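You operate a simulated robot arm through the tools that you are given. There is no shell and no other tool. Be economical: measure what you need, move in short steps, check, and stop when the job is done.

You run a simulated robot arm. Do the job below in one go: nothing can be reset, and whatever is moved stays where it is left.

Task
Set the depth dial as the job plate says, then set the blue-band pivot block's rivet.
Fine: block in the nest, slide home, one stroke, slide out; leave the block there.

It is judged by the outcome, as a careful person would: the job done as asked, and still so three seconds after it is handed in. It fails if anything else is knocked over, pushed out of place, dropped, spilled or broken.

Robot
A 7-joint arm with a two-finger parallel gripper, fixed in place. Base frame: the origin is at the foot of the arm, x ahead of it, y to its left, z up; the work surface is at about z = 850. Lengths are in mm, angles in degrees, forces in N, time in s.
With the tool pointing down near the work surface it reaches from about 300 to 700 mm from the base axis. Its first joint turns from -66.0 to 66.0 degrees. Payload 1.57 kg.
Tool frame: the origin (TCP) lies between the finger pads and is the grasp point; the fingertips stand 30 mm ahead of it; z points along the fingers, y is the line along which they close. Largest opening 110 mm; finger width 24, thickness 12; the body of the gripper, 48 by 112 mm, starts 78 mm behind the TCP.
Orientation is that of the tool frame in the base frame, as [roll, pitch, yaw] about the fixed x, y, z axes, in that order (R = Rz(yaw) Ry(pitch) Rx(roll)). With the fingers straight down and closing along the base's y, the tool's x points along the base's -x, its y along +y and its z along -z.

Tools
- The arm moves only by the tool move_arm. Its argument "deltas" is a list that holds one entry, the list of rows, each a list of 7 numbers: the turn, a rotation vector about the tool's x, y, z in degrees, then the shift along the tool's x, y, z in mm, then the gripper command, from -1 (fully open) to 1 (shut), values between in proportion. In form: [[[wx, wy, wz, dx, dy, dz, jaw], ...]]. A call has 1 to 8 rows; each row is the pose to reach, as a shift and turn from the pose commanded when the call began, along the tool's axes at that moment. Rows are played at 5 a second. More than 50 mm and 8.6 degrees between two rows, or a gripper value outside its range, and nothing of the call is played. Where a pose cannot be reached the arm comes as near as it can. A force on the tool above 60 N (or 10 N above the force at the start of the call, whichever is more), or a blocked arm, ends the call early, and 0.2 s more pass. The fingers move at their own pace (about 108 mm/s each) and stop on an object; they squeeze with about 26 N. The grip force told is the motor's: it shows also when the fingers shut on nothing. Time passes only in rows, and 0.2 s behind the last, so rows that repeat a pose let the fingers close. It gives the time, the measured TCP pose, the force on the tool (base axes), the opening and the grip force at its end, in the units of the frame above (readings bear some noise), with the torque about the TCP (base axes, N m) and any sound that the robot's microphone picked up.
- Cameras (640 x 400 px; columns grow to the right, rows downward): "scene" is fixed at [157.3, -383.6, 1409.7]; the picture's right is [0.85, -0.53, 0.00], its down [-0.28, -0.45, -0.85] and it looks along [0.45, 0.72, -0.53] (base axes); focal length 267 px, centre (320, 200). "wrist" rides on the gripper at [70, 16, -141] in the tool frame; the picture's right is [-0.23, 0.97, 0.00], its down [-0.86, -0.20, -0.48] and it looks along [-0.47, -0.11, 0.88] (tool axes); focal length 222 px, centre (320, 200). There is no depth. A picture from a camera that has moved, and an enlarged one, comes with that camera's place and axes in the base frame and with its lens.
- snapshot(camera): a new picture of that camera. No time passes.
- enlarge(camera, box): a new picture of the part [left, top, right, bottom] of that camera's present view, enlarged. No time passes.
- job_done(): hands the job in; it is judged then, once.

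Go step by step. Nothing tells you positions but the pictures and the camera data: compare them with the known pose of the tool, close in by small moves and look again before you grip or let go. The budget is 120 turns and 76 pictures, counting those below and the enlarged ones. Unless the task says otherwise, let go and move clear before handing in, and close with one line.

The tools are called after "Emit:" by a JSON object that holds its "api" and its "payload". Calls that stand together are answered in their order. move_arm: Moves the arm, as the interface text tells. Its arguments: {"type":"object","properties":{"deltas":{"type":"array","items":{"type":"array","items":{"type":"array","items":{"type":"number"}}}}},"required":["deltas"]} The other tools are called the same way: snapshot (camera) takes a picture; enlarge (camera, box) takes an enlarged picture of a part of a camera's view; job_done () hands the job in.

At the start:

```text
t: 0.0
position: [369.3, -57.9, 1287.3]
ee_rot: [179.9, 0.1, -180.0]
contact_force: [-0.4, -0.6, -0.2]
wrist_torque: [-0.01, 0.02, 0.06]
width: 110.0
grip_force: 0.0
```

scene: 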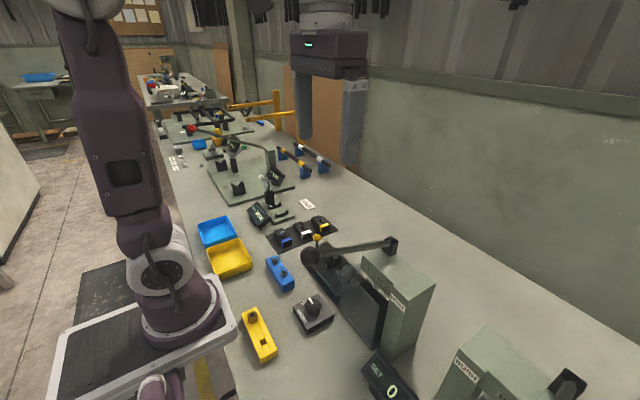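
wrist: 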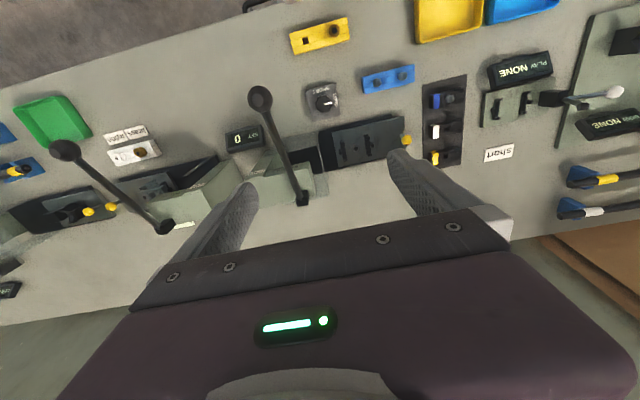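

I see a bench with a lever press, a dial, a display reading "SET 0", a tray of pivot blocks with coloured bands, and several signs. I'll enlarge the key areas first.

Emit:
{"api": "enlarge", "payload": {"camera": "scene", "box": [230, 180, 450, 320]}}

Emit:
{"api": "enlarge", "payload": {"camera": "scene", "box": [280, 230, 600, 400]}}

Emit:
{"api": "enlarge", "payload": {"camera": "wrist", "box": [220, 50, 540, 220]}}

Emit:
{"api": "enlarge", "payload": {"camera": "wrist", "box": [0, 80, 240, 240]}}

```text
2.86 times, centred on (340, 250) of scene
camera zoom: at [157.3, -383.6, 1409.7], right [0.85, -0.53, 0.0], down [-0.28, -0.45, -0.85], along [0.45, 0.72, -0.53], focal length 763 px, centre (263, 57)
```

zoom: 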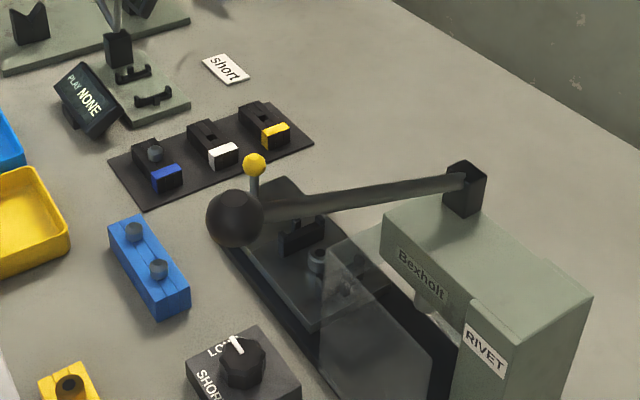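

```text
2.00 times, centred on (440, 315) of scene
camera zoom: at [157.3, -383.6, 1409.7], right [0.85, -0.53, 0.0], down [-0.28, -0.45, -0.85], along [0.45, 0.72, -0.53], focal length 534 px, centre (80, -30)
```

zoom: 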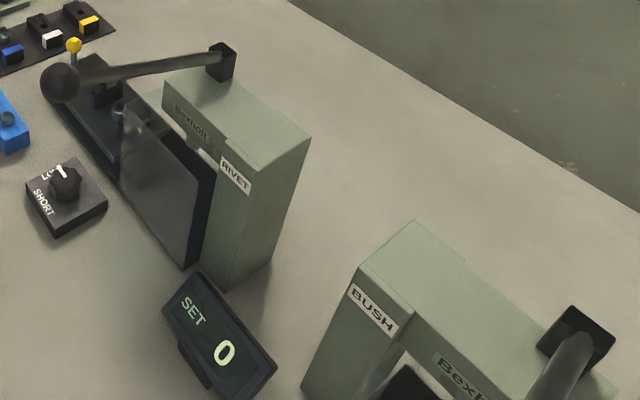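

```text
2.00 times, centred on (380, 135) of wrist
camera zoom: at [299.0, -42.0, 1427.6], right [0.23, 0.97, 0.0], down [0.86, -0.2, 0.48], along [0.47, -0.11, -0.88], focal length 444 px, centre (200, 330)
```

zoom: 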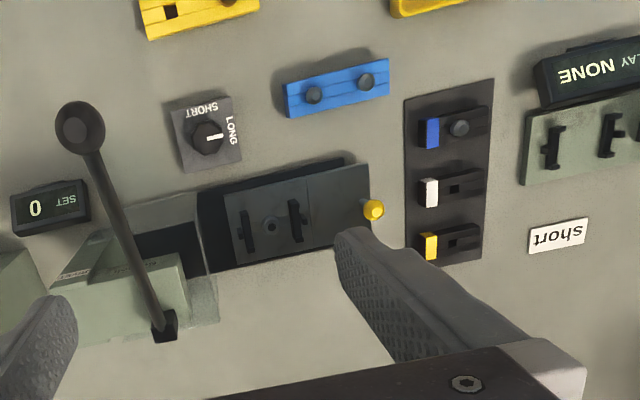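

```text
2.50 times, centred on (120, 160) of wrist
camera zoom: at [299.0, -42.0, 1427.6], right [0.23, 0.97, 0.0], down [0.86, -0.2, 0.48], along [0.47, -0.11, -0.88], focal length 555 px, centre (820, 300)
```

zoom: 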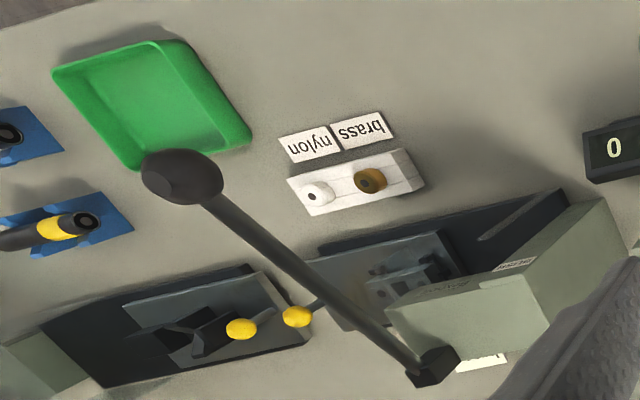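

The dial points to LONG, and a "short" plate stands beside the block tray. The blue-band block is near (405, 234). I'll move the wrist camera closer to see the tray, plate and nest.

Emit:
{"api": "move_arm", "payload": {"deltas": [[[0, 0, 0, 6, 30, 30, -1], [0, 0, 0, 12, 60, 60, -1], [0, 0, 0, 18, 90, 90, -1], [0, 0, 0, 24, 120, 120, -1], [0, 0, 0, 30, 150, 150, -1]]]}}

Emit:
{"api": "snapshot", "payload": {"camera": "wrist"}}

Emit:
{"api": "enlarge", "payload": {"camera": "scene", "box": [200, 120, 360, 220]}}

```text
t: 1.2
position: [340.5, 93.6, 1137.8]
ee_rot: [179.9, 0.0, -180.0]
contact_force: [-0.6, 0.4, 0.1]
wrist_torque: [-0.03, 0.03, -0.01]
width: 110.0
grip_force: 0.1
```

```text
69 pictures are left
camera wrist: at [269.4, 108.2, 1278.2], right [0.23, 0.97, 0.0], down [0.85, -0.2, 0.48], along [0.47, -0.11, -0.88], focal length 222 px, centre (320, 200)
```

wrist: 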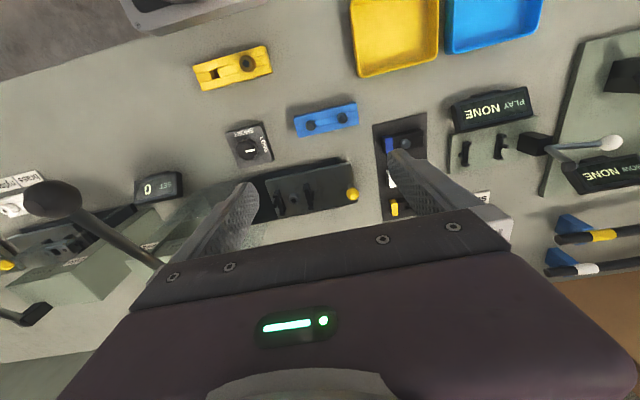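

```text
4.00 times, centred on (280, 170) of scene
camera zoom: at [157.3, -383.6, 1409.7], right [0.85, -0.53, 0.0], down [-0.28, -0.45, -0.85], along [0.45, 0.72, -0.53], focal length 1069 px, centre (480, 320)
```

zoom: 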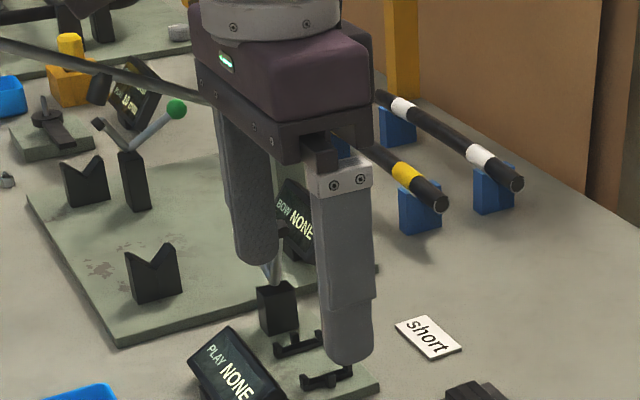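

The plate reads "short". I'll look more closely at the dial, nest and block.

Emit:
{"api": "enlarge", "payload": {"camera": "wrist", "box": [340, 90, 500, 190]}}

Emit:
{"api": "enlarge", "payload": {"camera": "wrist", "box": [210, 110, 370, 220]}}

```text
4.00 times, centred on (420, 140) of wrist
camera zoom: at [269.4, 108.2, 1278.2], right [0.23, 0.97, 0.0], down [0.85, -0.2, 0.48], along [0.47, -0.11, -0.88], focal length 888 px, centre (-80, 440)
```

zoom: 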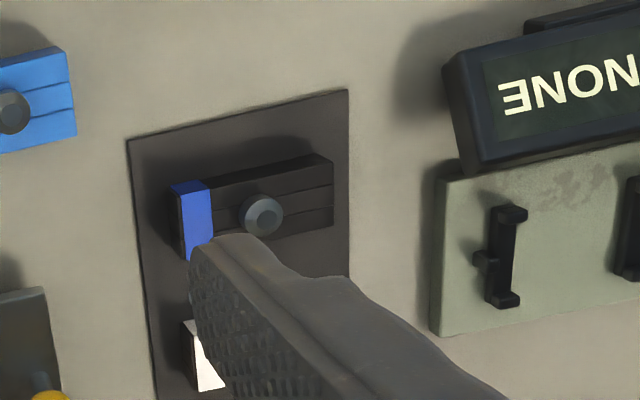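

```text
3.64 times, centred on (290, 165) of wrist
camera zoom: at [269.4, 108.2, 1278.2], right [0.23, 0.97, 0.0], down [0.85, -0.2, 0.48], along [0.47, -0.11, -0.88], focal length 808 px, centre (429, 327)
```

zoom: 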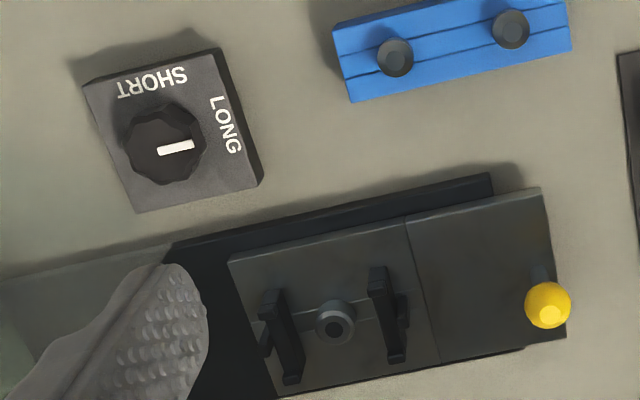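

The plate says SHORT and the pointer is on LONG, so the dial needs a 90° turn counter-clockwise seen from above. I'll pre-rotate the gripper by -90° so the turn ends at yaw 0, clear of the lever, and move above the dial near (350, -47).

Emit:
{"api": "move_arm", "payload": {"deltas": [[[0, 0, 8, -1, -16, 0, -0.1], [0, 0, 16, -2, -32, 0, -0.1], [0, 0, 24, -4, -50, 0, -0.1], [0, 0, 32, -5, -68, 0, -0.1], [0, 0, 40, -6, -86, 0, -0.1], [0, 0, 48, -7, -104, 0, -0.1], [0, 0, 56, -8, -122, 0, -0.1], [0, 0, 64, -10, -140, 0, -0.1]]]}}

Emit:
{"api": "move_arm", "payload": {"deltas": [[[0, 0, 8, 0, 0, 30, -0.1], [0, 0, 16, 0, 0, 60, -0.1], [0, 0, 24, 0, 0, 90, -0.1], [0, 0, 26, 0, 0, 110, -0.1], [0, 0, 26, 0, 0, 110, -0.1]]]}}

Emit:
{"api": "snapshot", "payload": {"camera": "wrist"}}

Emit:
{"api": "snapshot", "payload": {"camera": "scene"}}

```text
t: 3.0
position: [348.9, -49.6, 1138.6]
ee_rot: [-180.0, 0.0, 115.8]
contact_force: [0.0, 0.5, -1.0]
wrist_torque: [0.04, -0.01, 0.01]
width: 60.6
grip_force: 0.0
```

```text
t: 4.2
position: [349.2, -48.3, 1025.4]
ee_rot: [-180.0, 0.0, 90.0]
contact_force: [-0.2, 0.2, -0.1]
wrist_torque: [0.02, 0.02, -0.03]
width: 60.4
grip_force: 0.1
```

```text
65 pictures are left
camera wrist: at [364.7, 20.7, 1167.3], right [0.97, -0.23, 0.0], down [-0.2, -0.85, 0.48], along [-0.11, -0.47, -0.88], focal length 222 px, centre (320, 200)
```

wrist: 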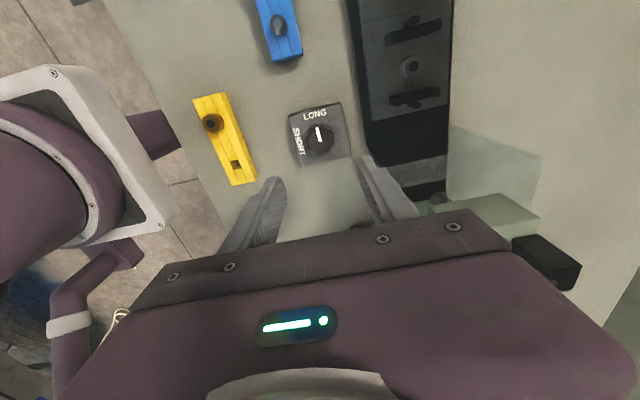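

```text
64 pictures are left
```

scene: 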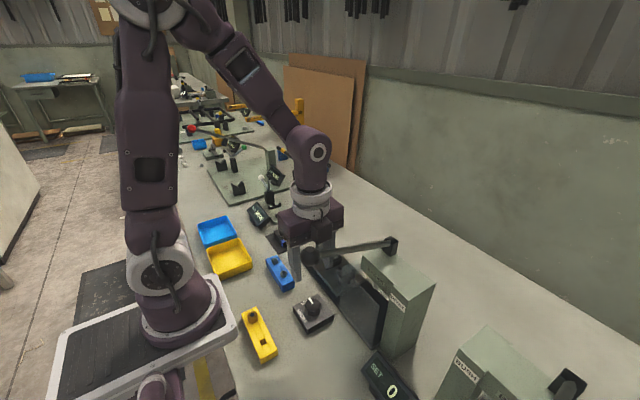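

Emit:
{"api": "enlarge", "payload": {"camera": "scene", "box": [270, 240, 350, 340]}}

Emit:
{"api": "enlarge", "payload": {"camera": "wrist", "box": [260, 80, 380, 180]}}

```text
4.00 times, centred on (310, 290) of scene
camera zoom: at [157.3, -383.6, 1409.7], right [0.85, -0.53, 0.0], down [-0.28, -0.45, -0.85], along [0.45, 0.72, -0.53], focal length 1069 px, centre (360, -160)
```

zoom: 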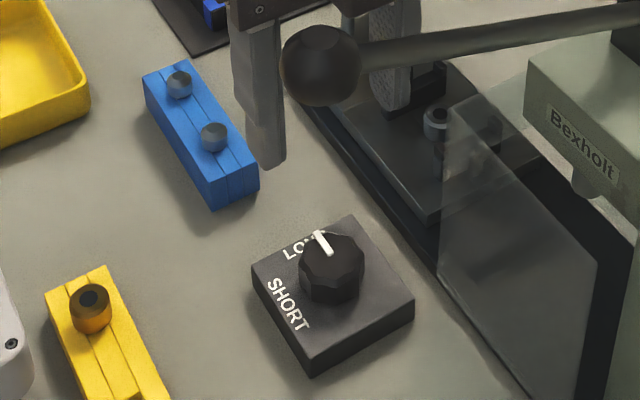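

```text
4.00 times, centred on (320, 130) of wrist
camera zoom: at [364.7, 20.7, 1167.3], right [0.97, -0.23, 0.0], down [-0.2, -0.85, 0.48], along [-0.11, -0.47, -0.88], focal length 888 px, centre (320, 480)
```

zoom: 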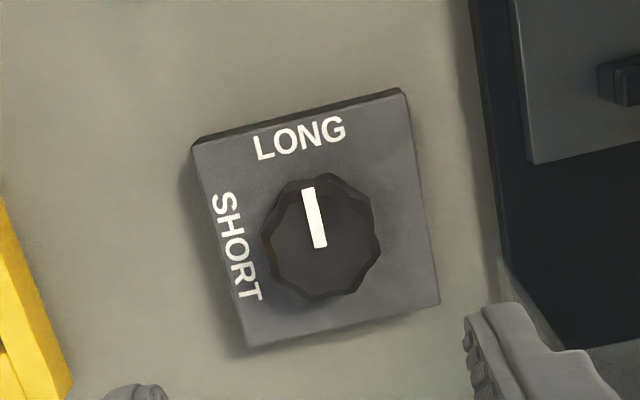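

The knob is at about (350, -46) with its top near z 885. I'll descend with the fingers either side of it and check just above the dial box.

Emit:
{"api": "move_arm", "payload": {"deltas": [[[0, 0, 0, 2, 1, 40, -0.1], [0, 0, 0, 2, 1, 80, -0.1], [0, 0, 0, 2, 1, 117, -0.1], [0, 0, 0, 2, 1, 117, -0.1]]]}}

Emit:
{"api": "enlarge", "payload": {"camera": "scene", "box": [270, 240, 350, 340]}}

Emit:
{"api": "snapshot", "payload": {"camera": "wrist"}}

```text
t: 5.2
position: [350.4, -45.2, 908.4]
ee_rot: [179.9, 0.0, 90.0]
contact_force: [0.8, -0.3, 0.3]
wrist_torque: [-0.03, -0.03, 0.03]
width: 60.7
grip_force: 0.1
```

```text
4.00 times, centred on (310, 290) of scene
camera zoom: at [157.3, -383.6, 1409.7], right [0.85, -0.53, 0.0], down [-0.28, -0.45, -0.85], along [0.45, 0.72, -0.53], focal length 1069 px, centre (360, -160)
```

zoom: 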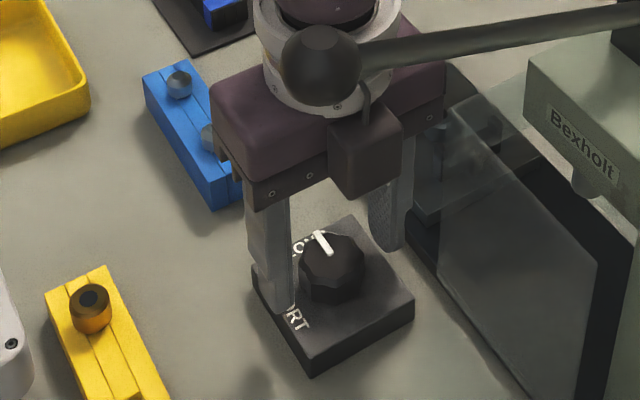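

```text
60 pictures are left
camera wrist: at [366.2, 23.7, 1049.8], right [0.97, -0.23, 0.0], down [-0.2, -0.85, 0.48], along [-0.11, -0.47, -0.88], focal length 222 px, centre (320, 200)
```

wrist: 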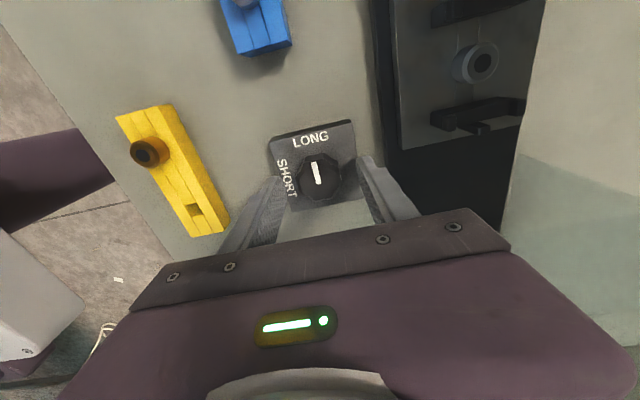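

The fingers straddle the knob. I'll lower slightly and close.

Emit:
{"api": "move_arm", "payload": {"deltas": [[[0, 0, 0, 0.5, -1, 4, -0.1], [0, 0, 0, 0.5, -1, 4, 1], [0, 0, 0, 0.5, -1, 4, 1], [0, 0, 0, 0.5, -1, 4, 1]]]}}

```text
t: 6.2
position: [350.7, -44.2, 905.0]
ee_rot: [179.9, 0.0, 90.0]
contact_force: [5.1, -0.9, -9.3]
wrist_torque: [-0.29, 0.18, 0.06]
width: 35.7
grip_force: 42.7
```

Gripped at 35.7 mm. Now I'll turn it 90° counter-clockwise.

Emit:
{"api": "move_arm", "payload": {"deltas": [[[0, 0, -6, 0, 0, 0, 1], [0, 0, -12, 0, 0, 0, 1], [0, 0, -18, 0, 0, 0, 1], [0, 0, -24, 0, 0, 0, 1], [0, 0, -30, 0, 0, 0, 1], [0, 0, -36, 0, 0, 0, 1], [0, 0, -42, 0, 0, 0, 1], [0, 0, -45, 0, 0, 0, 1]]]}}

Emit:
{"api": "snapshot", "payload": {"camera": "wrist"}}

```text
t: 8.0
position: [348.7, -45.7, 905.7]
ee_rot: [180.0, 0.0, 135.1]
contact_force: [4.8, 8.1, -28.8]
wrist_torque: [0.39, -0.44, 0.01]
width: 36.0
grip_force: 42.7
```

```text
59 pictures are left
camera wrist: at [311.4, 15.1, 1046.6], right [0.85, 0.53, 0.0], down [0.47, -0.74, 0.48], along [0.25, -0.41, -0.88], focal length 222 px, centre (320, 200)
```

wrist: 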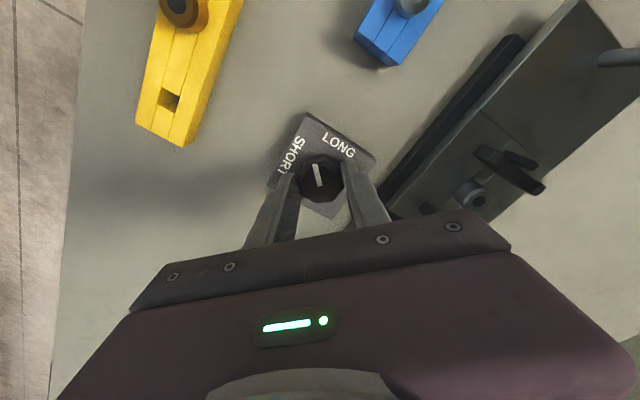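

The pointer follows the gripper. I'll continue the second 45°, easing the downward pull slightly.

Emit:
{"api": "move_arm", "payload": {"deltas": [[[0, 0, -6, 0, 0, 0.5, 1], [0, 0, -12, 0, 0, 1, 1], [0, 0, -18, 0, 0, 1, 1], [0, 0, -24, 0, 0, 1, 1], [0, 0, -30, 0, 0, 1, 1], [0, 0, -36, 0, 0, 1, 1], [0, 0, -42, 0, 0, 1, 1], [0, 0, -45, 0, 0, 1, 1]]]}}

Emit:
{"api": "enlarge", "payload": {"camera": "wrist", "box": [240, 80, 400, 200]}}

```text
t: 9.8
position: [350.6, -44.0, 904.0]
ee_rot: [180.0, -0.1, -179.9]
contact_force: [10.4, 12.6, -22.1]
wrist_torque: [-0.09, -1.04, -0.01]
width: 36.0
grip_force: 42.3
```

```text
3.33 times, centred on (320, 140) of wrist
camera zoom: at [279.6, -29.4, 1045.6], right [0.23, 0.97, 0.0], down [0.86, -0.2, 0.48], along [0.47, -0.11, -0.88], focal length 740 px, centre (320, 400)
```

zoom: 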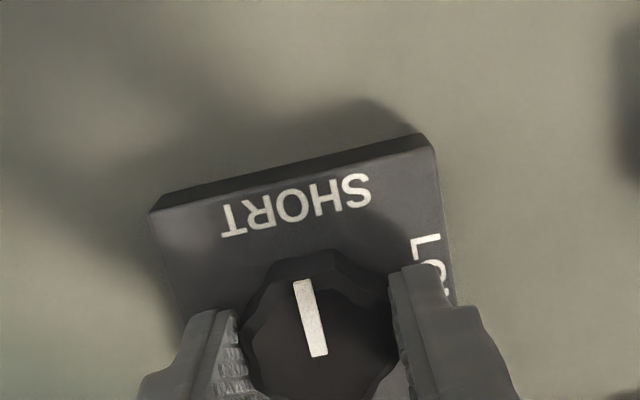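

The pointer now faces SHORT. I'll release, rise and check.

Emit:
{"api": "move_arm", "payload": {"deltas": [[[0, 0, 0, 0, 0, 0, -0.1], [0, 0, 0, 0, 0, 0, -0.1], [0, 0, 0, 0, 0, -40, -0.1], [0, 0, 0, 0, 0, -80, -0.1], [0, 0, 0, 0, 25, -100, -0.1], [0, 0, 0, 0, 60, -120, -0.1]]]}}

Emit:
{"api": "snapshot", "payload": {"camera": "wrist"}}

Emit:
{"api": "enlarge", "payload": {"camera": "scene", "box": [240, 220, 440, 345]}}

```text
t: 11.2
position: [351.3, 13.2, 1025.7]
ee_rot: [-180.0, 0.0, -180.0]
contact_force: [0.1, -0.2, -0.1]
wrist_torque: [-0.03, 0.02, 0.0]
width: 60.6
grip_force: 0.1
```

```text
57 pictures are left
camera wrist: at [280.6, 29.3, 1167.3], right [0.23, 0.97, 0.0], down [0.86, -0.2, 0.48], along [0.47, -0.11, -0.88], focal length 222 px, centre (320, 200)
```

wrist: 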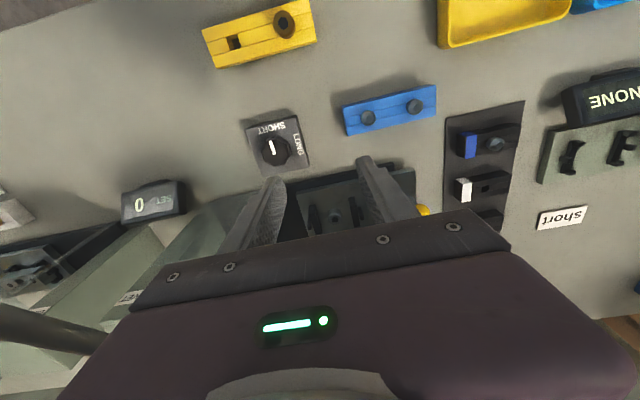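

```text
3.20 times, centred on (340, 282) of scene
camera zoom: at [157.3, -383.6, 1409.7], right [0.85, -0.53, 0.0], down [-0.28, -0.45, -0.85], along [0.45, 0.72, -0.53], focal length 855 px, centre (256, -64)
```

zoom: 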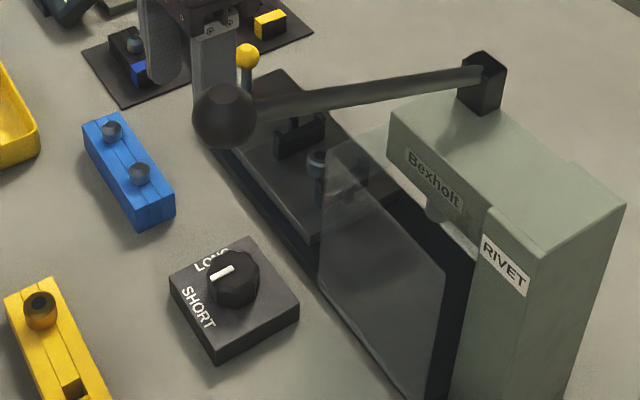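

The dial is on SHORT and nothing else has moved. Next I'll rotate to yaw 90 and go above the blue-band block at about (405, 234).

Emit:
{"api": "move_arm", "payload": {"deltas": [[[0, 0, 8, -6, 27, 0, -0.1], [0, 0, 16, -13, 54, 0, -0.1], [0, 0, 24, -20, 81, 0, -0.1], [0, 0, 32, -27, 108, 0, -0.1], [0, 0, 40, -34, 136, 0, -0.1], [0, 0, 48, -41, 164, 0, -0.1], [0, 0, 56, -48, 192, 0, -0.1], [0, 0, 64, -55, 220, 0, -0.1]]]}}

Emit:
{"api": "move_arm", "payload": {"deltas": [[[0, 0, 8, 0, 0, 0, -0.1], [0, 0, 16, 0, 0, 0, -0.1], [0, 0, 24, 0, 0, 0, -0.1], [0, 0, 26, 0, 0, 0, -0.1], [0, 0, 26, 0, 0, 0, -0.1]]]}}

Emit:
{"api": "snapshot", "payload": {"camera": "wrist"}}

Emit:
{"api": "enlarge", "payload": {"camera": "wrist", "box": [240, 60, 400, 180]}}

```text
t: 13.0
position: [402.2, 233.6, 1024.3]
ee_rot: [-180.0, 0.0, 115.8]
contact_force: [-0.2, 0.0, 0.1]
wrist_torque: [0.02, -0.05, 0.01]
width: 60.7
grip_force: 0.1
```

```text
t: 14.2
position: [403.6, 232.6, 1025.4]
ee_rot: [-180.0, 0.0, 89.9]
contact_force: [-0.1, 0.4, -0.2]
wrist_torque: [0.01, -0.01, 0.02]
width: 60.8
grip_force: 0.2
```

```text
55 pictures are left
camera wrist: at [419.9, 303.4, 1165.4], right [0.97, -0.23, 0.0], down [-0.2, -0.85, 0.48], along [-0.11, -0.47, -0.88], focal length 222 px, centre (320, 200)
```

wrist: 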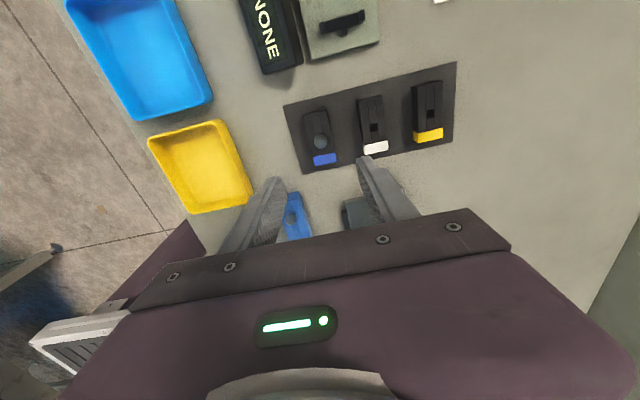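

```text
3.33 times, centred on (320, 120) of wrist
camera zoom: at [419.9, 303.4, 1165.4], right [0.97, -0.23, 0.0], down [-0.2, -0.85, 0.48], along [-0.11, -0.47, -0.88], focal length 740 px, centre (320, 467)
```

zoom: 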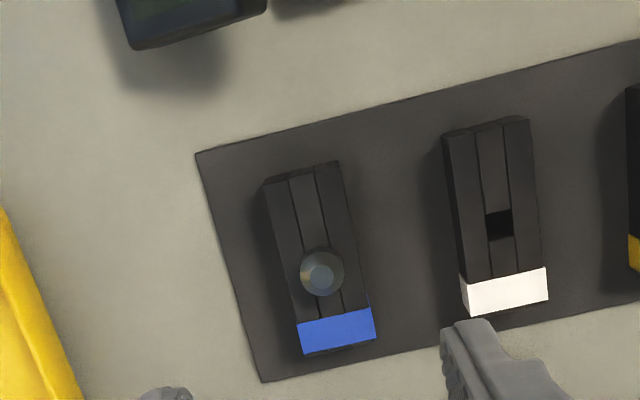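

The blue-band block is about 28 × 68 mm, centred near (404.5, 235), with its rivet slightly toward the band end (-y). The long axis is along y, so I'll grip across x and descend.

Emit:
{"api": "move_arm", "payload": {"deltas": [[[0, 0, 0, 1, 1, 40, -0.1], [0, 0, 0, 1, 1, 80, -0.1], [0, 0, 0, 1, 1, 110, -0.1], [0, 0, 0, 1, 1, 125, -0.1], [0, 0, 0, 1, 1, 125, -0.1]]]}}

Emit:
{"api": "enlarge", "payload": {"camera": "wrist", "box": [220, 90, 420, 215]}}

Emit:
{"api": "enlarge", "payload": {"camera": "scene", "box": [240, 190, 340, 260]}}

```text
t: 15.4
position: [404.4, 236.8, 897.9]
ee_rot: [-179.9, 0.0, 90.0]
contact_force: [-0.4, -0.3, -0.1]
wrist_torque: [-0.02, -0.03, 0.0]
width: 60.4
grip_force: 0.1
```

```text
3.20 times, centred on (320, 152) of wrist
camera zoom: at [420.9, 305.4, 1039.3], right [0.97, -0.23, 0.0], down [-0.2, -0.86, 0.48], along [-0.11, -0.47, -0.88], focal length 711 px, centre (320, 352)
```

zoom: 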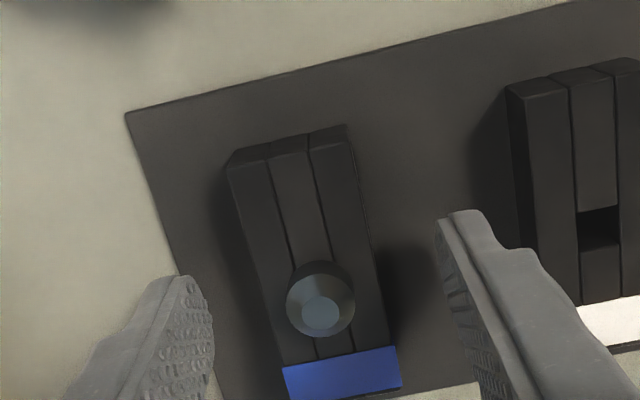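

```text
5.71 times, centred on (290, 225) of scene
camera zoom: at [157.3, -383.6, 1409.7], right [0.85, -0.53, 0.0], down [-0.28, -0.45, -0.85], along [0.45, 0.72, -0.53], focal length 1527 px, centre (491, 57)
```

zoom: 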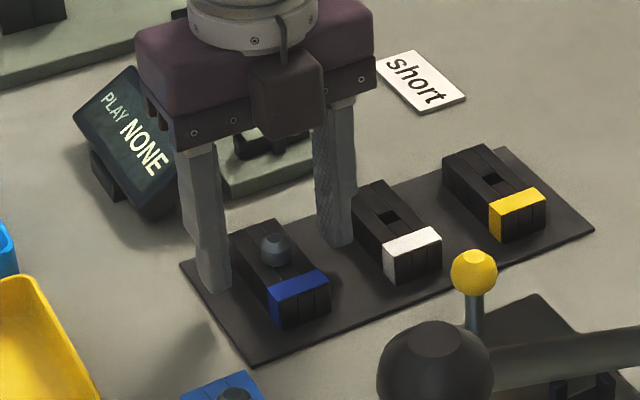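

The fingers straddle the block level with the rivet. I'll shift 2.5 mm in -x, drop 10 mm and close.

Emit:
{"api": "move_arm", "payload": {"deltas": [[[0, 0, 0, 0, -2.5, 6, -0.1], [0, 0, 0, 0, -2.5, 11, -0.1], [0, 0, 0, 0, -2.5, 11, 0.2], [0, 0, 0, 0, -2.5, 11, 1], [0, 0, 0, 0, -2.5, 11, 1], [0, 0, 0, 0, -2.5, 11, 1]]]}}

Emit:
{"api": "enlarge", "payload": {"camera": "wrist", "box": [220, 90, 420, 215]}}

```text
t: 16.8
position: [403.2, 235.2, 888.4]
ee_rot: [-179.9, -0.1, 90.0]
contact_force: [2.1, -0.1, 0.5]
wrist_torque: [0.09, -0.01, 0.01]
width: 29.6
grip_force: 25.6
```

```text
3.20 times, centred on (320, 152) of wrist
camera zoom: at [418.6, 305.3, 1028.6], right [0.97, -0.23, 0.0], down [-0.2, -0.86, 0.48], along [-0.11, -0.47, -0.88], focal length 711 px, centre (320, 352)
```

zoom: 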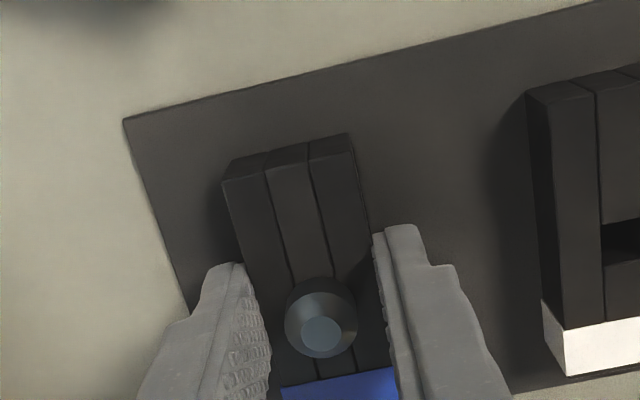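

The block is gripped at 29.6 mm. I'll lift it straight up and carry it above the nest.

Emit:
{"api": "move_arm", "payload": {"deltas": [[[0, 0, 0, 0, 0, -20, 1], [0, 0, 0, 0, 0, -60, 1], [0, 0, 0, 0, 0, -110, 1], [0, 0, 0, -40, 10, -125, 1], [0, 0, 0, -80, 22, -125, 1], [0, 0, 0, -120, 35, -125, 1]]]}}

Emit:
{"api": "move_arm", "payload": {"deltas": [[[0, 0, 0, -40, 12, 0, 1], [0, 0, 0, -80, 25, 0, 1], [0, 0, 0, -105, 28, 0, 1], [0, 0, 0, -105, 28, 0, 1]]]}}

Emit:
{"api": "snapshot", "payload": {"camera": "wrist"}}

Emit:
{"api": "enlarge", "payload": {"camera": "scene", "box": [240, 180, 440, 345]}}

```text
t: 18.2
position: [436.5, 118.4, 1012.7]
ee_rot: [180.0, 0.0, 90.0]
contact_force: [-0.1, 0.3, -1.2]
wrist_torque: [0.01, 0.01, 0.04]
width: 29.2
grip_force: 26.3
```

```text
t: 19.2
position: [466.9, 12.3, 1013.3]
ee_rot: [-180.0, 0.0, 89.9]
contact_force: [0.1, 0.4, -1.4]
wrist_torque: [0.0, 0.03, 0.01]
width: 29.1
grip_force: 26.1
```

```text
50 pictures are left
camera wrist: at [482.7, 81.4, 1153.5], right [0.97, -0.23, 0.0], down [-0.2, -0.86, 0.48], along [-0.11, -0.47, -0.88], focal length 222 px, centre (320, 200)
```

wrist: 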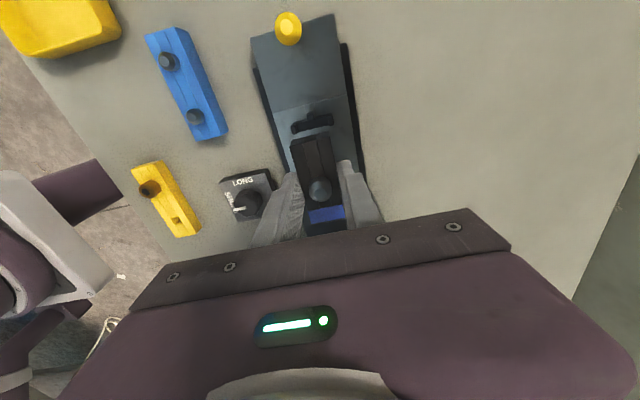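

```text
2.42 times, centred on (340, 262) of scene
camera zoom: at [157.3, -383.6, 1409.7], right [0.85, -0.53, 0.0], down [-0.28, -0.45, -0.85], along [0.45, 0.72, -0.53], focal length 648 px, centre (272, 48)
```

zoom: 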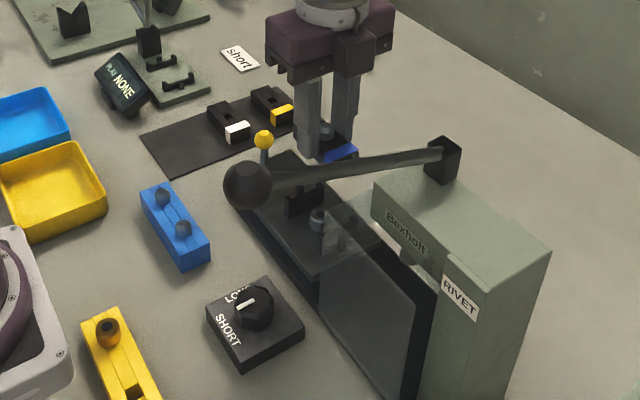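

I need the nest's exact geometry, so I'll shift aside and up to see it unobstructed.

Emit:
{"api": "move_arm", "payload": {"deltas": [[[0, 0, 0, 0, -35, -35, 1], [0, 0, 0, -10, -75, -70, 1], [0, 0, 0, -10, -75, -70, 1]]]}}

Emit:
{"api": "enlarge", "payload": {"camera": "wrist", "box": [300, 50, 460, 150]}}

```text
refused: row 2 steps farther than a row can; nothing moved
```

```text
4.00 times, centred on (380, 100) of wrist
camera zoom: at [482.7, 81.4, 1153.5], right [0.97, -0.23, 0.0], down [-0.2, -0.86, 0.48], along [-0.11, -0.47, -0.88], focal length 888 px, centre (80, 600)
```

zoom: 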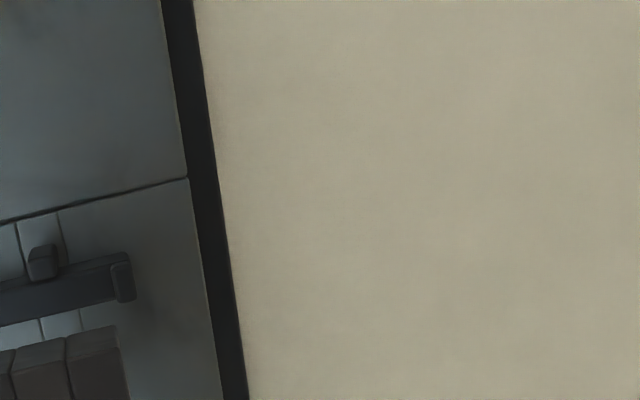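

Emit:
{"api": "move_arm", "payload": {"deltas": [[[0, 0, 0, 0, -30, -25, 1], [0, 0, 0, -5, -60, -50, 1], [0, 0, 0, -10, -75, -70, 1], [0, 0, 0, -10, -75, -70, 1]]]}}

Emit:
{"api": "enlarge", "payload": {"camera": "wrist", "box": [300, 70, 460, 170]}}

```text
t: 20.2
position: [392.7, -0.1, 1085.5]
ee_rot: [-180.0, 0.0, 90.0]
contact_force: [0.0, 0.1, -1.2]
wrist_torque: [-0.01, 0.02, 0.03]
width: 29.0
grip_force: 25.6
```

```text
4.00 times, centred on (380, 120) of wrist
camera zoom: at [408.5, 69.4, 1225.5], right [0.97, -0.23, 0.0], down [-0.2, -0.86, 0.48], along [-0.11, -0.47, -0.88], focal length 888 px, centre (80, 520)
```

zoom: 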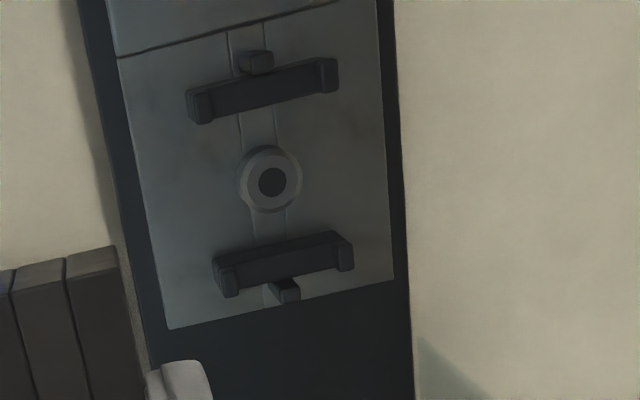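

Emit:
{"api": "enlarge", "payload": {"camera": "scene", "box": [310, 235, 390, 300]}}

Emit:
{"api": "enlarge", "payload": {"camera": "wrist", "box": [340, 70, 400, 150]}}

```text
6.15 times, centred on (350, 268) of scene
camera zoom: at [157.3, -383.6, 1409.7], right [0.85, -0.53, 0.0], down [-0.28, -0.45, -0.85], along [0.45, 0.72, -0.53], focal length 1644 px, centre (135, -215)
```

zoom: 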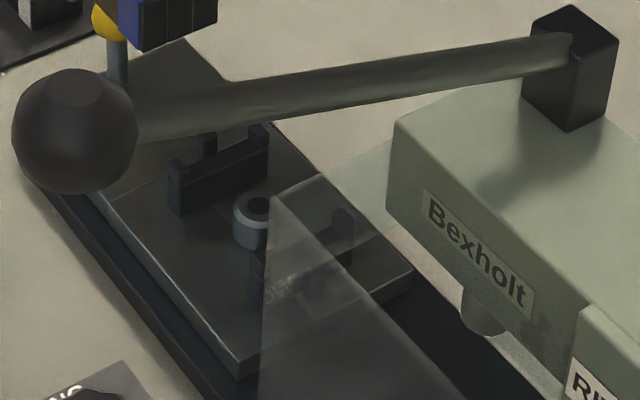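

```text
5.00 times, centred on (370, 110) of wrist
camera zoom: at [408.5, 69.4, 1225.5], right [0.97, -0.23, 0.0], down [-0.2, -0.86, 0.48], along [-0.11, -0.47, -0.88], focal length 1111 px, centre (70, 650)
```

zoom: 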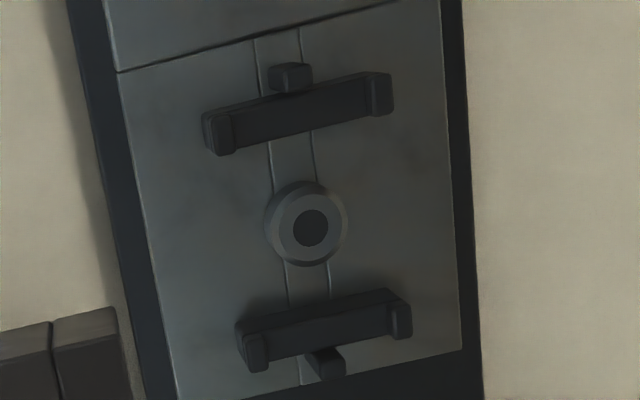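

The nest has two U-saddles with end posts, and the anvil is at about (463.7, 8.9, z 891). The block's rivet sits about 3.4 mm toward -y of the grip centre, so I'll aim the TCP at (463.8, 12.3) and stop above to check.

Emit:
{"api": "move_arm", "payload": {"deltas": [[[0, 0, 0, 5, 35, 10, 1], [0, 0, 0, 12.9, 71.3, 20, 1], [0, 0, 0, 12.9, 71.3, 60, 1], [0, 0, 0, 12.9, 71.3, 100, 1], [0, 0, 0, 12.9, 71.3, 134, 1], [0, 0, 0, 12.9, 71.3, 134, 1]]]}}

Emit:
{"api": "enlarge", "payload": {"camera": "wrist", "box": [240, 90, 400, 215]}}

Emit:
{"api": "enlarge", "payload": {"camera": "scene", "box": [300, 210, 400, 300]}}

```text
t: 21.6
position: [462.2, 14.0, 951.4]
ee_rot: [180.0, 0.0, 89.9]
contact_force: [-0.4, -0.2, -1.4]
wrist_torque: [-0.04, -0.03, 0.03]
width: 29.2
grip_force: 26.3
```

```text
3.20 times, centred on (320, 152) of wrist
camera zoom: at [478.2, 83.3, 1092.1], right [0.97, -0.23, 0.0], down [-0.2, -0.86, 0.48], along [-0.11, -0.47, -0.88], focal length 711 px, centre (320, 352)
```

zoom: 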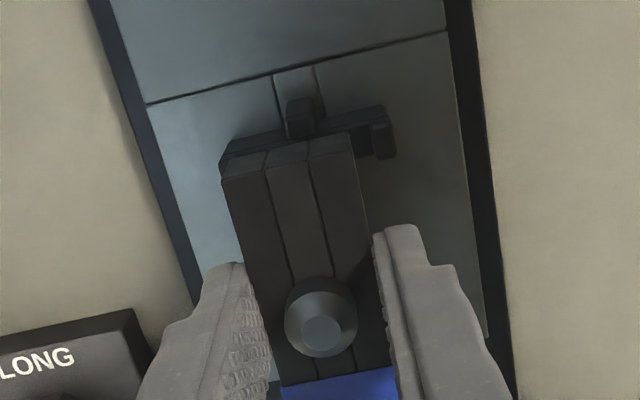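

```text
4.44 times, centred on (350, 255) of scene
camera zoom: at [157.3, -383.6, 1409.7], right [0.85, -0.53, 0.0], down [-0.28, -0.45, -0.85], along [0.45, 0.72, -0.53], focal length 1187 px, centre (187, -44)
```

zoom: 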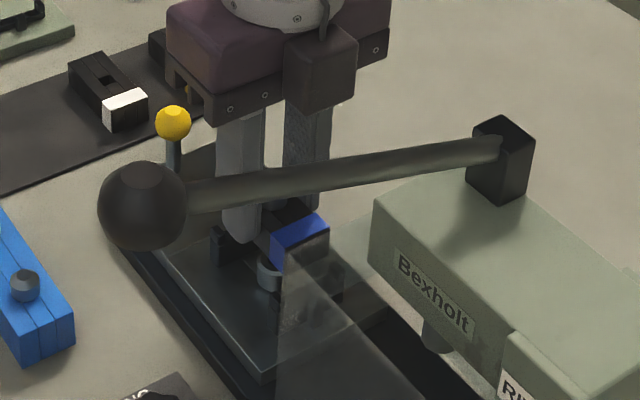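

Measured pose suggests correcting +1.8 mm in x and -1 mm in y. I'll do that, lower to just above the saddles and look again.

Emit:
{"api": "move_arm", "payload": {"deltas": [[[0, 0, 0, -1, 1.8, 5, 1], [0, 0, 0, -1, 1.8, 12, 1], [0, 0, 0, -1, 1.8, 12, 1]]]}}

Emit:
{"api": "enlarge", "payload": {"camera": "wrist", "box": [260, 100, 380, 190]}}

Emit:
{"api": "enlarge", "payload": {"camera": "scene", "box": [330, 240, 380, 290]}}

```text
t: 22.4
position: [464.9, 12.4, 939.3]
ee_rot: [180.0, 0.1, 90.1]
contact_force: [0.6, -0.7, -0.2]
wrist_torque: [-0.03, -0.01, 0.0]
width: 29.1
grip_force: 26.3
```

```text
4.44 times, centred on (320, 145) of wrist
camera zoom: at [480.1, 82.2, 1080.1], right [0.97, -0.23, 0.0], down [-0.2, -0.86, 0.48], along [-0.11, -0.47, -0.88], focal length 987 px, centre (320, 444)
```

zoom: 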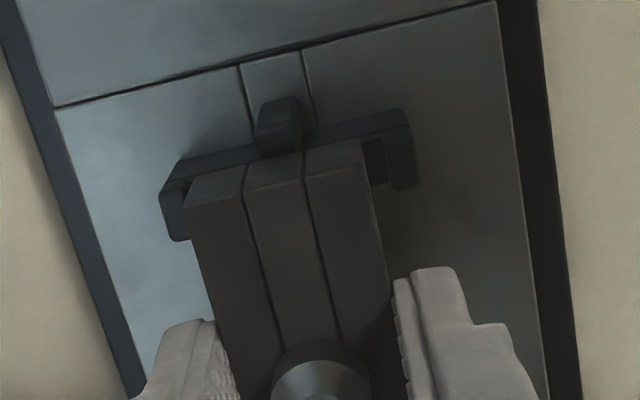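

```text
8.00 times, centred on (355, 265) of scene
camera zoom: at [157.3, -383.6, 1409.7], right [0.85, -0.53, 0.0], down [-0.28, -0.45, -0.85], along [0.45, 0.72, -0.53], focal length 2137 px, centre (40, -320)
```

zoom: 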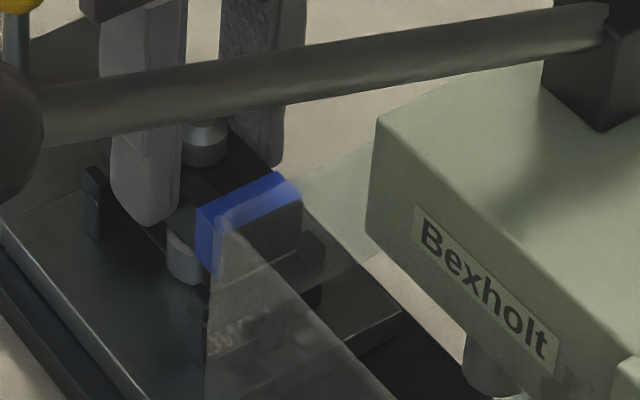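

Emit:
{"api": "enlarge", "payload": {"camera": "wrist", "box": [282, 114, 346, 154]}}

```text
10.00 times, centred on (314, 134) of wrist
camera zoom: at [480.1, 82.2, 1080.1], right [0.97, -0.23, 0.0], down [-0.2, -0.86, 0.48], along [-0.11, -0.47, -0.88], focal length 2221 px, centre (380, 860)
```

zoom: 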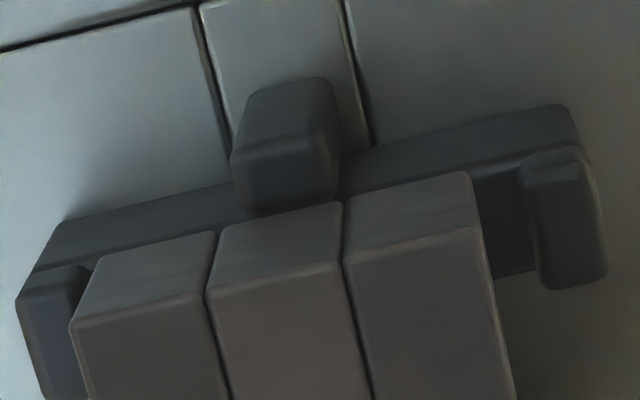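

The close-up shows the block's +y end about 1 mm over the end post and slightly to the -x side. I'll shift y -1.6 and x +0.7, lower 2 mm and recheck.

Emit:
{"api": "move_arm", "payload": {"deltas": [[[0, 0, 0, -1.6, 0.7, 0, 1], [0, 0, 0, -1.6, 0.7, 2, 1], [0, 0, 0, -1.6, 0.7, 2, 1]]]}}

Emit:
{"api": "enlarge", "payload": {"camera": "wrist", "box": [282, 114, 346, 154]}}

Emit:
{"api": "enlarge", "payload": {"camera": "scene", "box": [335, 250, 375, 280]}}

```text
t: 23.2
position: [464.9, 10.8, 937.0]
ee_rot: [180.0, -0.1, 90.0]
contact_force: [0.0, 0.6, -0.6]
wrist_torque: [0.03, 0.01, -0.03]
width: 29.1
grip_force: 26.4
```

```text
10.00 times, centred on (314, 134) of wrist
camera zoom: at [480.7, 80.2, 1077.2], right [0.97, -0.23, 0.0], down [-0.2, -0.85, 0.48], along [-0.11, -0.47, -0.88], focal length 2221 px, centre (380, 860)
```

zoom: 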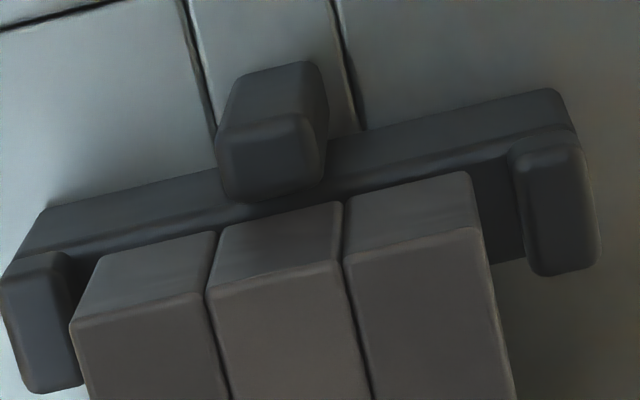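

```text
13.33 times, centred on (355, 265) of scene
camera zoom: at [157.3, -383.6, 1409.7], right [0.85, -0.53, 0.0], down [-0.28, -0.45, -0.85], along [0.45, 0.72, -0.53], focal length 3562 px, centre (-147, -667)
```

zoom: 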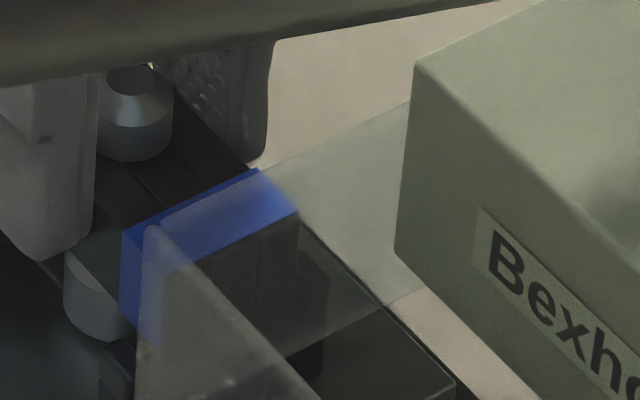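

There is now clearance on all visible sides. I'll nudge +0.7 in y and +0.5 in x, then lower in small steps and watch the force.

Emit:
{"api": "move_arm", "payload": {"deltas": [[[0, 0, 0, 0.7, 0.5, 1, 1], [0, 0, 0, 0.7, 0.5, 3, 1], [0, 0, 0, 0.7, 0.5, 5, 1], [0, 0, 0, 0.7, 0.5, 6, 1], [0, 0, 0, 0.7, 0.5, 6, 1]]]}}

Emit:
{"api": "enlarge", "payload": {"camera": "wrist", "box": [282, 114, 346, 154]}}

```text
t: 24.4
position: [467.1, 12.4, 930.4]
ee_rot: [-179.9, 0.0, 90.0]
contact_force: [0.1, -0.1, -2.0]
wrist_torque: [0.03, 0.03, 0.03]
width: 29.0
grip_force: 26.6
```

```text
10.00 times, centred on (314, 134) of wrist
camera zoom: at [481.2, 80.8, 1070.8], right [0.97, -0.23, 0.0], down [-0.2, -0.86, 0.48], along [-0.11, -0.47, -0.88], focal length 2221 px, centre (380, 860)
```

zoom: 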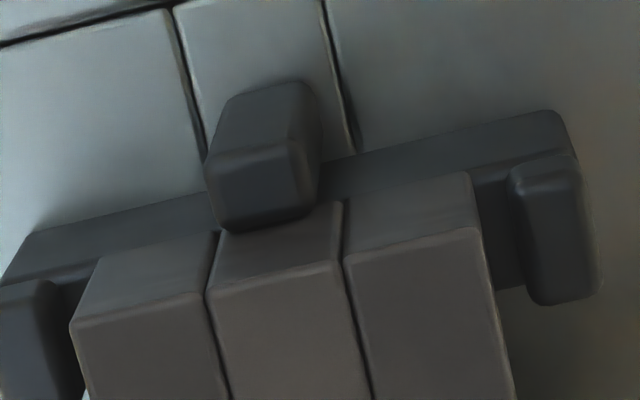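

No contact yet, and the block is past the post top. The groove and anvil axis suggest moving about -1.2 mm in x, so I'll correct and continue down.

Emit:
{"api": "move_arm", "payload": {"deltas": [[[0, 0, 0, 0, -1.2, 0, 1], [0, 0, 0, 0, -1.2, 2, 1], [0, 0, 0, 0, -1.2, 4, 1], [0, 0, 0, 0, -1.2, 4, 1]]]}}

Emit:
{"api": "enlarge", "payload": {"camera": "scene", "box": [330, 245, 380, 285]}}

```text
t: 25.4
position: [464.4, 12.0, 925.2]
ee_rot: [-180.0, 0.0, 89.9]
contact_force: [-3.1, 1.1, 19.6]
wrist_torque: [0.08, 0.14, -0.04]
width: 29.1
grip_force: 25.8
```

```text
10.00 times, centred on (355, 265) of scene
camera zoom: at [156.9, -383.6, 1409.8], right [0.85, -0.53, 0.0], down [-0.28, -0.45, -0.85], along [0.45, 0.72, -0.53], focal length 2672 px, centre (-30, -450)
```

zoom: 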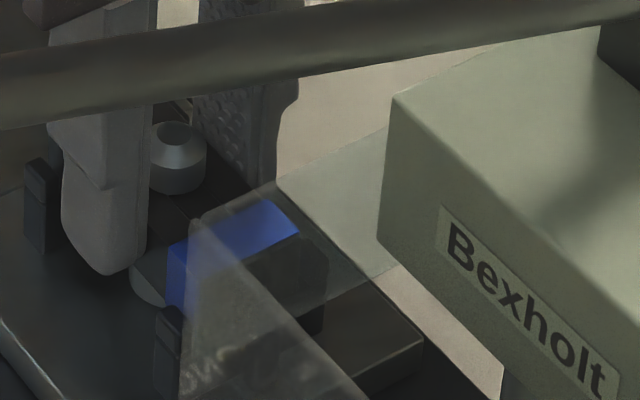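

Contact of about 20 N at TCP z ≈ 925, which puts the block bottom at about 891, the anvil height. I'll check the seating before letting go.

Emit:
{"api": "enlarge", "payload": {"camera": "wrist", "box": [272, 110, 352, 160]}}

```text
8.00 times, centred on (312, 135) of wrist
camera zoom: at [479.9, 80.3, 1067.0], right [0.97, -0.23, 0.0], down [-0.2, -0.86, 0.48], along [-0.11, -0.47, -0.88], focal length 1777 px, centre (384, 720)
```

zoom: 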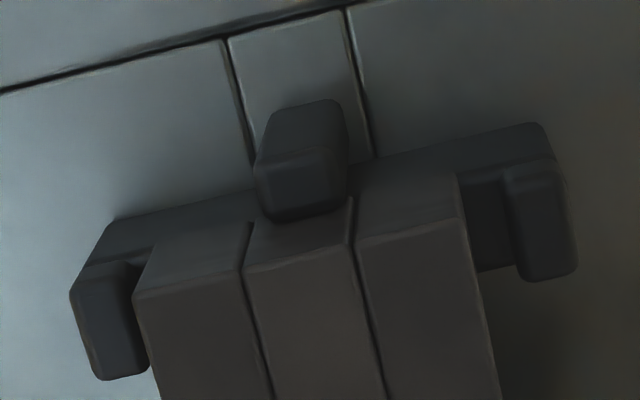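

The block is between the lips and inside the post. I'll relax the downward push and open slightly.

Emit:
{"api": "move_arm", "payload": {"deltas": [[[0, 0, 0, 0, 0, -0.7, 1], [0, 0, 0, 0, 0, -0.7, 0.3], [0, 0, 0, 0, 0, -0.7, 0.1], [0, 0, 0, 0, 0, -0.7, 0.1]]]}}

Emit:
{"api": "enlarge", "payload": {"camera": "wrist", "box": [256, 100, 376, 190]}}

```text
t: 26.4
position: [464.8, 11.2, 926.8]
ee_rot: [179.9, 0.0, 90.0]
contact_force: [-0.3, 0.0, -0.6]
wrist_torque: [0.05, 0.0, -0.03]
width: 49.4
grip_force: 0.1
```

```text
4.44 times, centred on (316, 145) of wrist
camera zoom: at [480.0, 80.4, 1066.9], right [0.97, -0.23, 0.0], down [-0.2, -0.86, 0.48], along [-0.11, -0.47, -0.88], focal length 987 px, centre (338, 444)
```

zoom: 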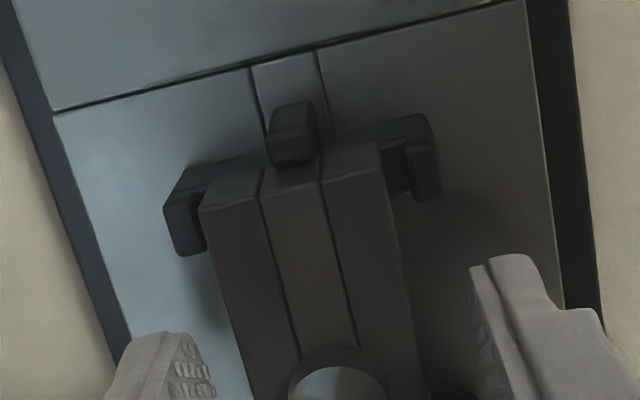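

Released. I'll rise straight up and inspect from above.

Emit:
{"api": "move_arm", "payload": {"deltas": [[[0, 0, 0, 0, 0, -20, 0.1], [0, 0, 0, 0, 0, -60, 0.1], [0, 0, 0, 0, -30, -95, 0.1], [0, 0, 0, -10, -70, -120, 0.1], [0, 0, 0, -10, -75, -125, 0.1]]]}}

Emit:
{"api": "enlarge", "payload": {"camera": "wrist", "box": [330, 65, 430, 150]}}

Emit:
{"api": "enlarge", "payload": {"camera": "scene", "box": [300, 220, 400, 300]}}

```text
t: 27.6
position: [388.5, 2.5, 1053.3]
ee_rot: [180.0, 0.0, 90.0]
contact_force: [0.6, 0.3, -0.8]
wrist_torque: [-0.04, -0.01, 0.01]
width: 49.5
grip_force: 0.0
```

```text
4.71 times, centred on (380, 108) of wrist
camera zoom: at [403.9, 70.4, 1194.2], right [0.97, -0.23, 0.0], down [-0.2, -0.86, 0.48], along [-0.11, -0.47, -0.88], focal length 1045 px, centre (38, 635)
```

zoom: 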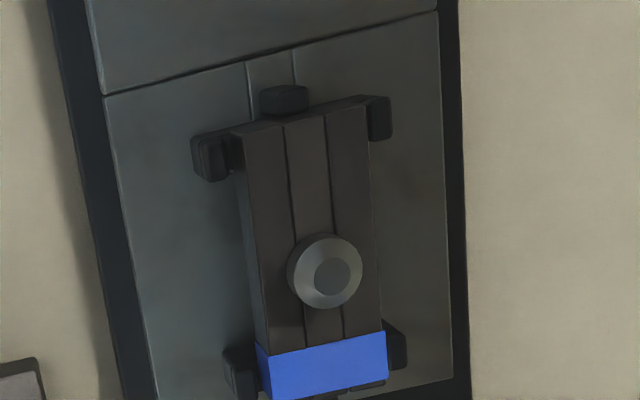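

```text
5.00 times, centred on (350, 260) of scene
camera zoom: at [157.3, -383.6, 1409.7], right [0.85, -0.53, 0.0], down [-0.28, -0.45, -0.85], along [0.45, 0.72, -0.53], focal length 1336 px, centre (170, -100)
```

zoom: 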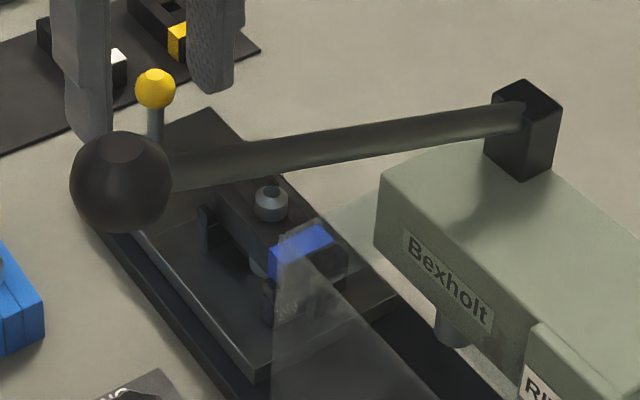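

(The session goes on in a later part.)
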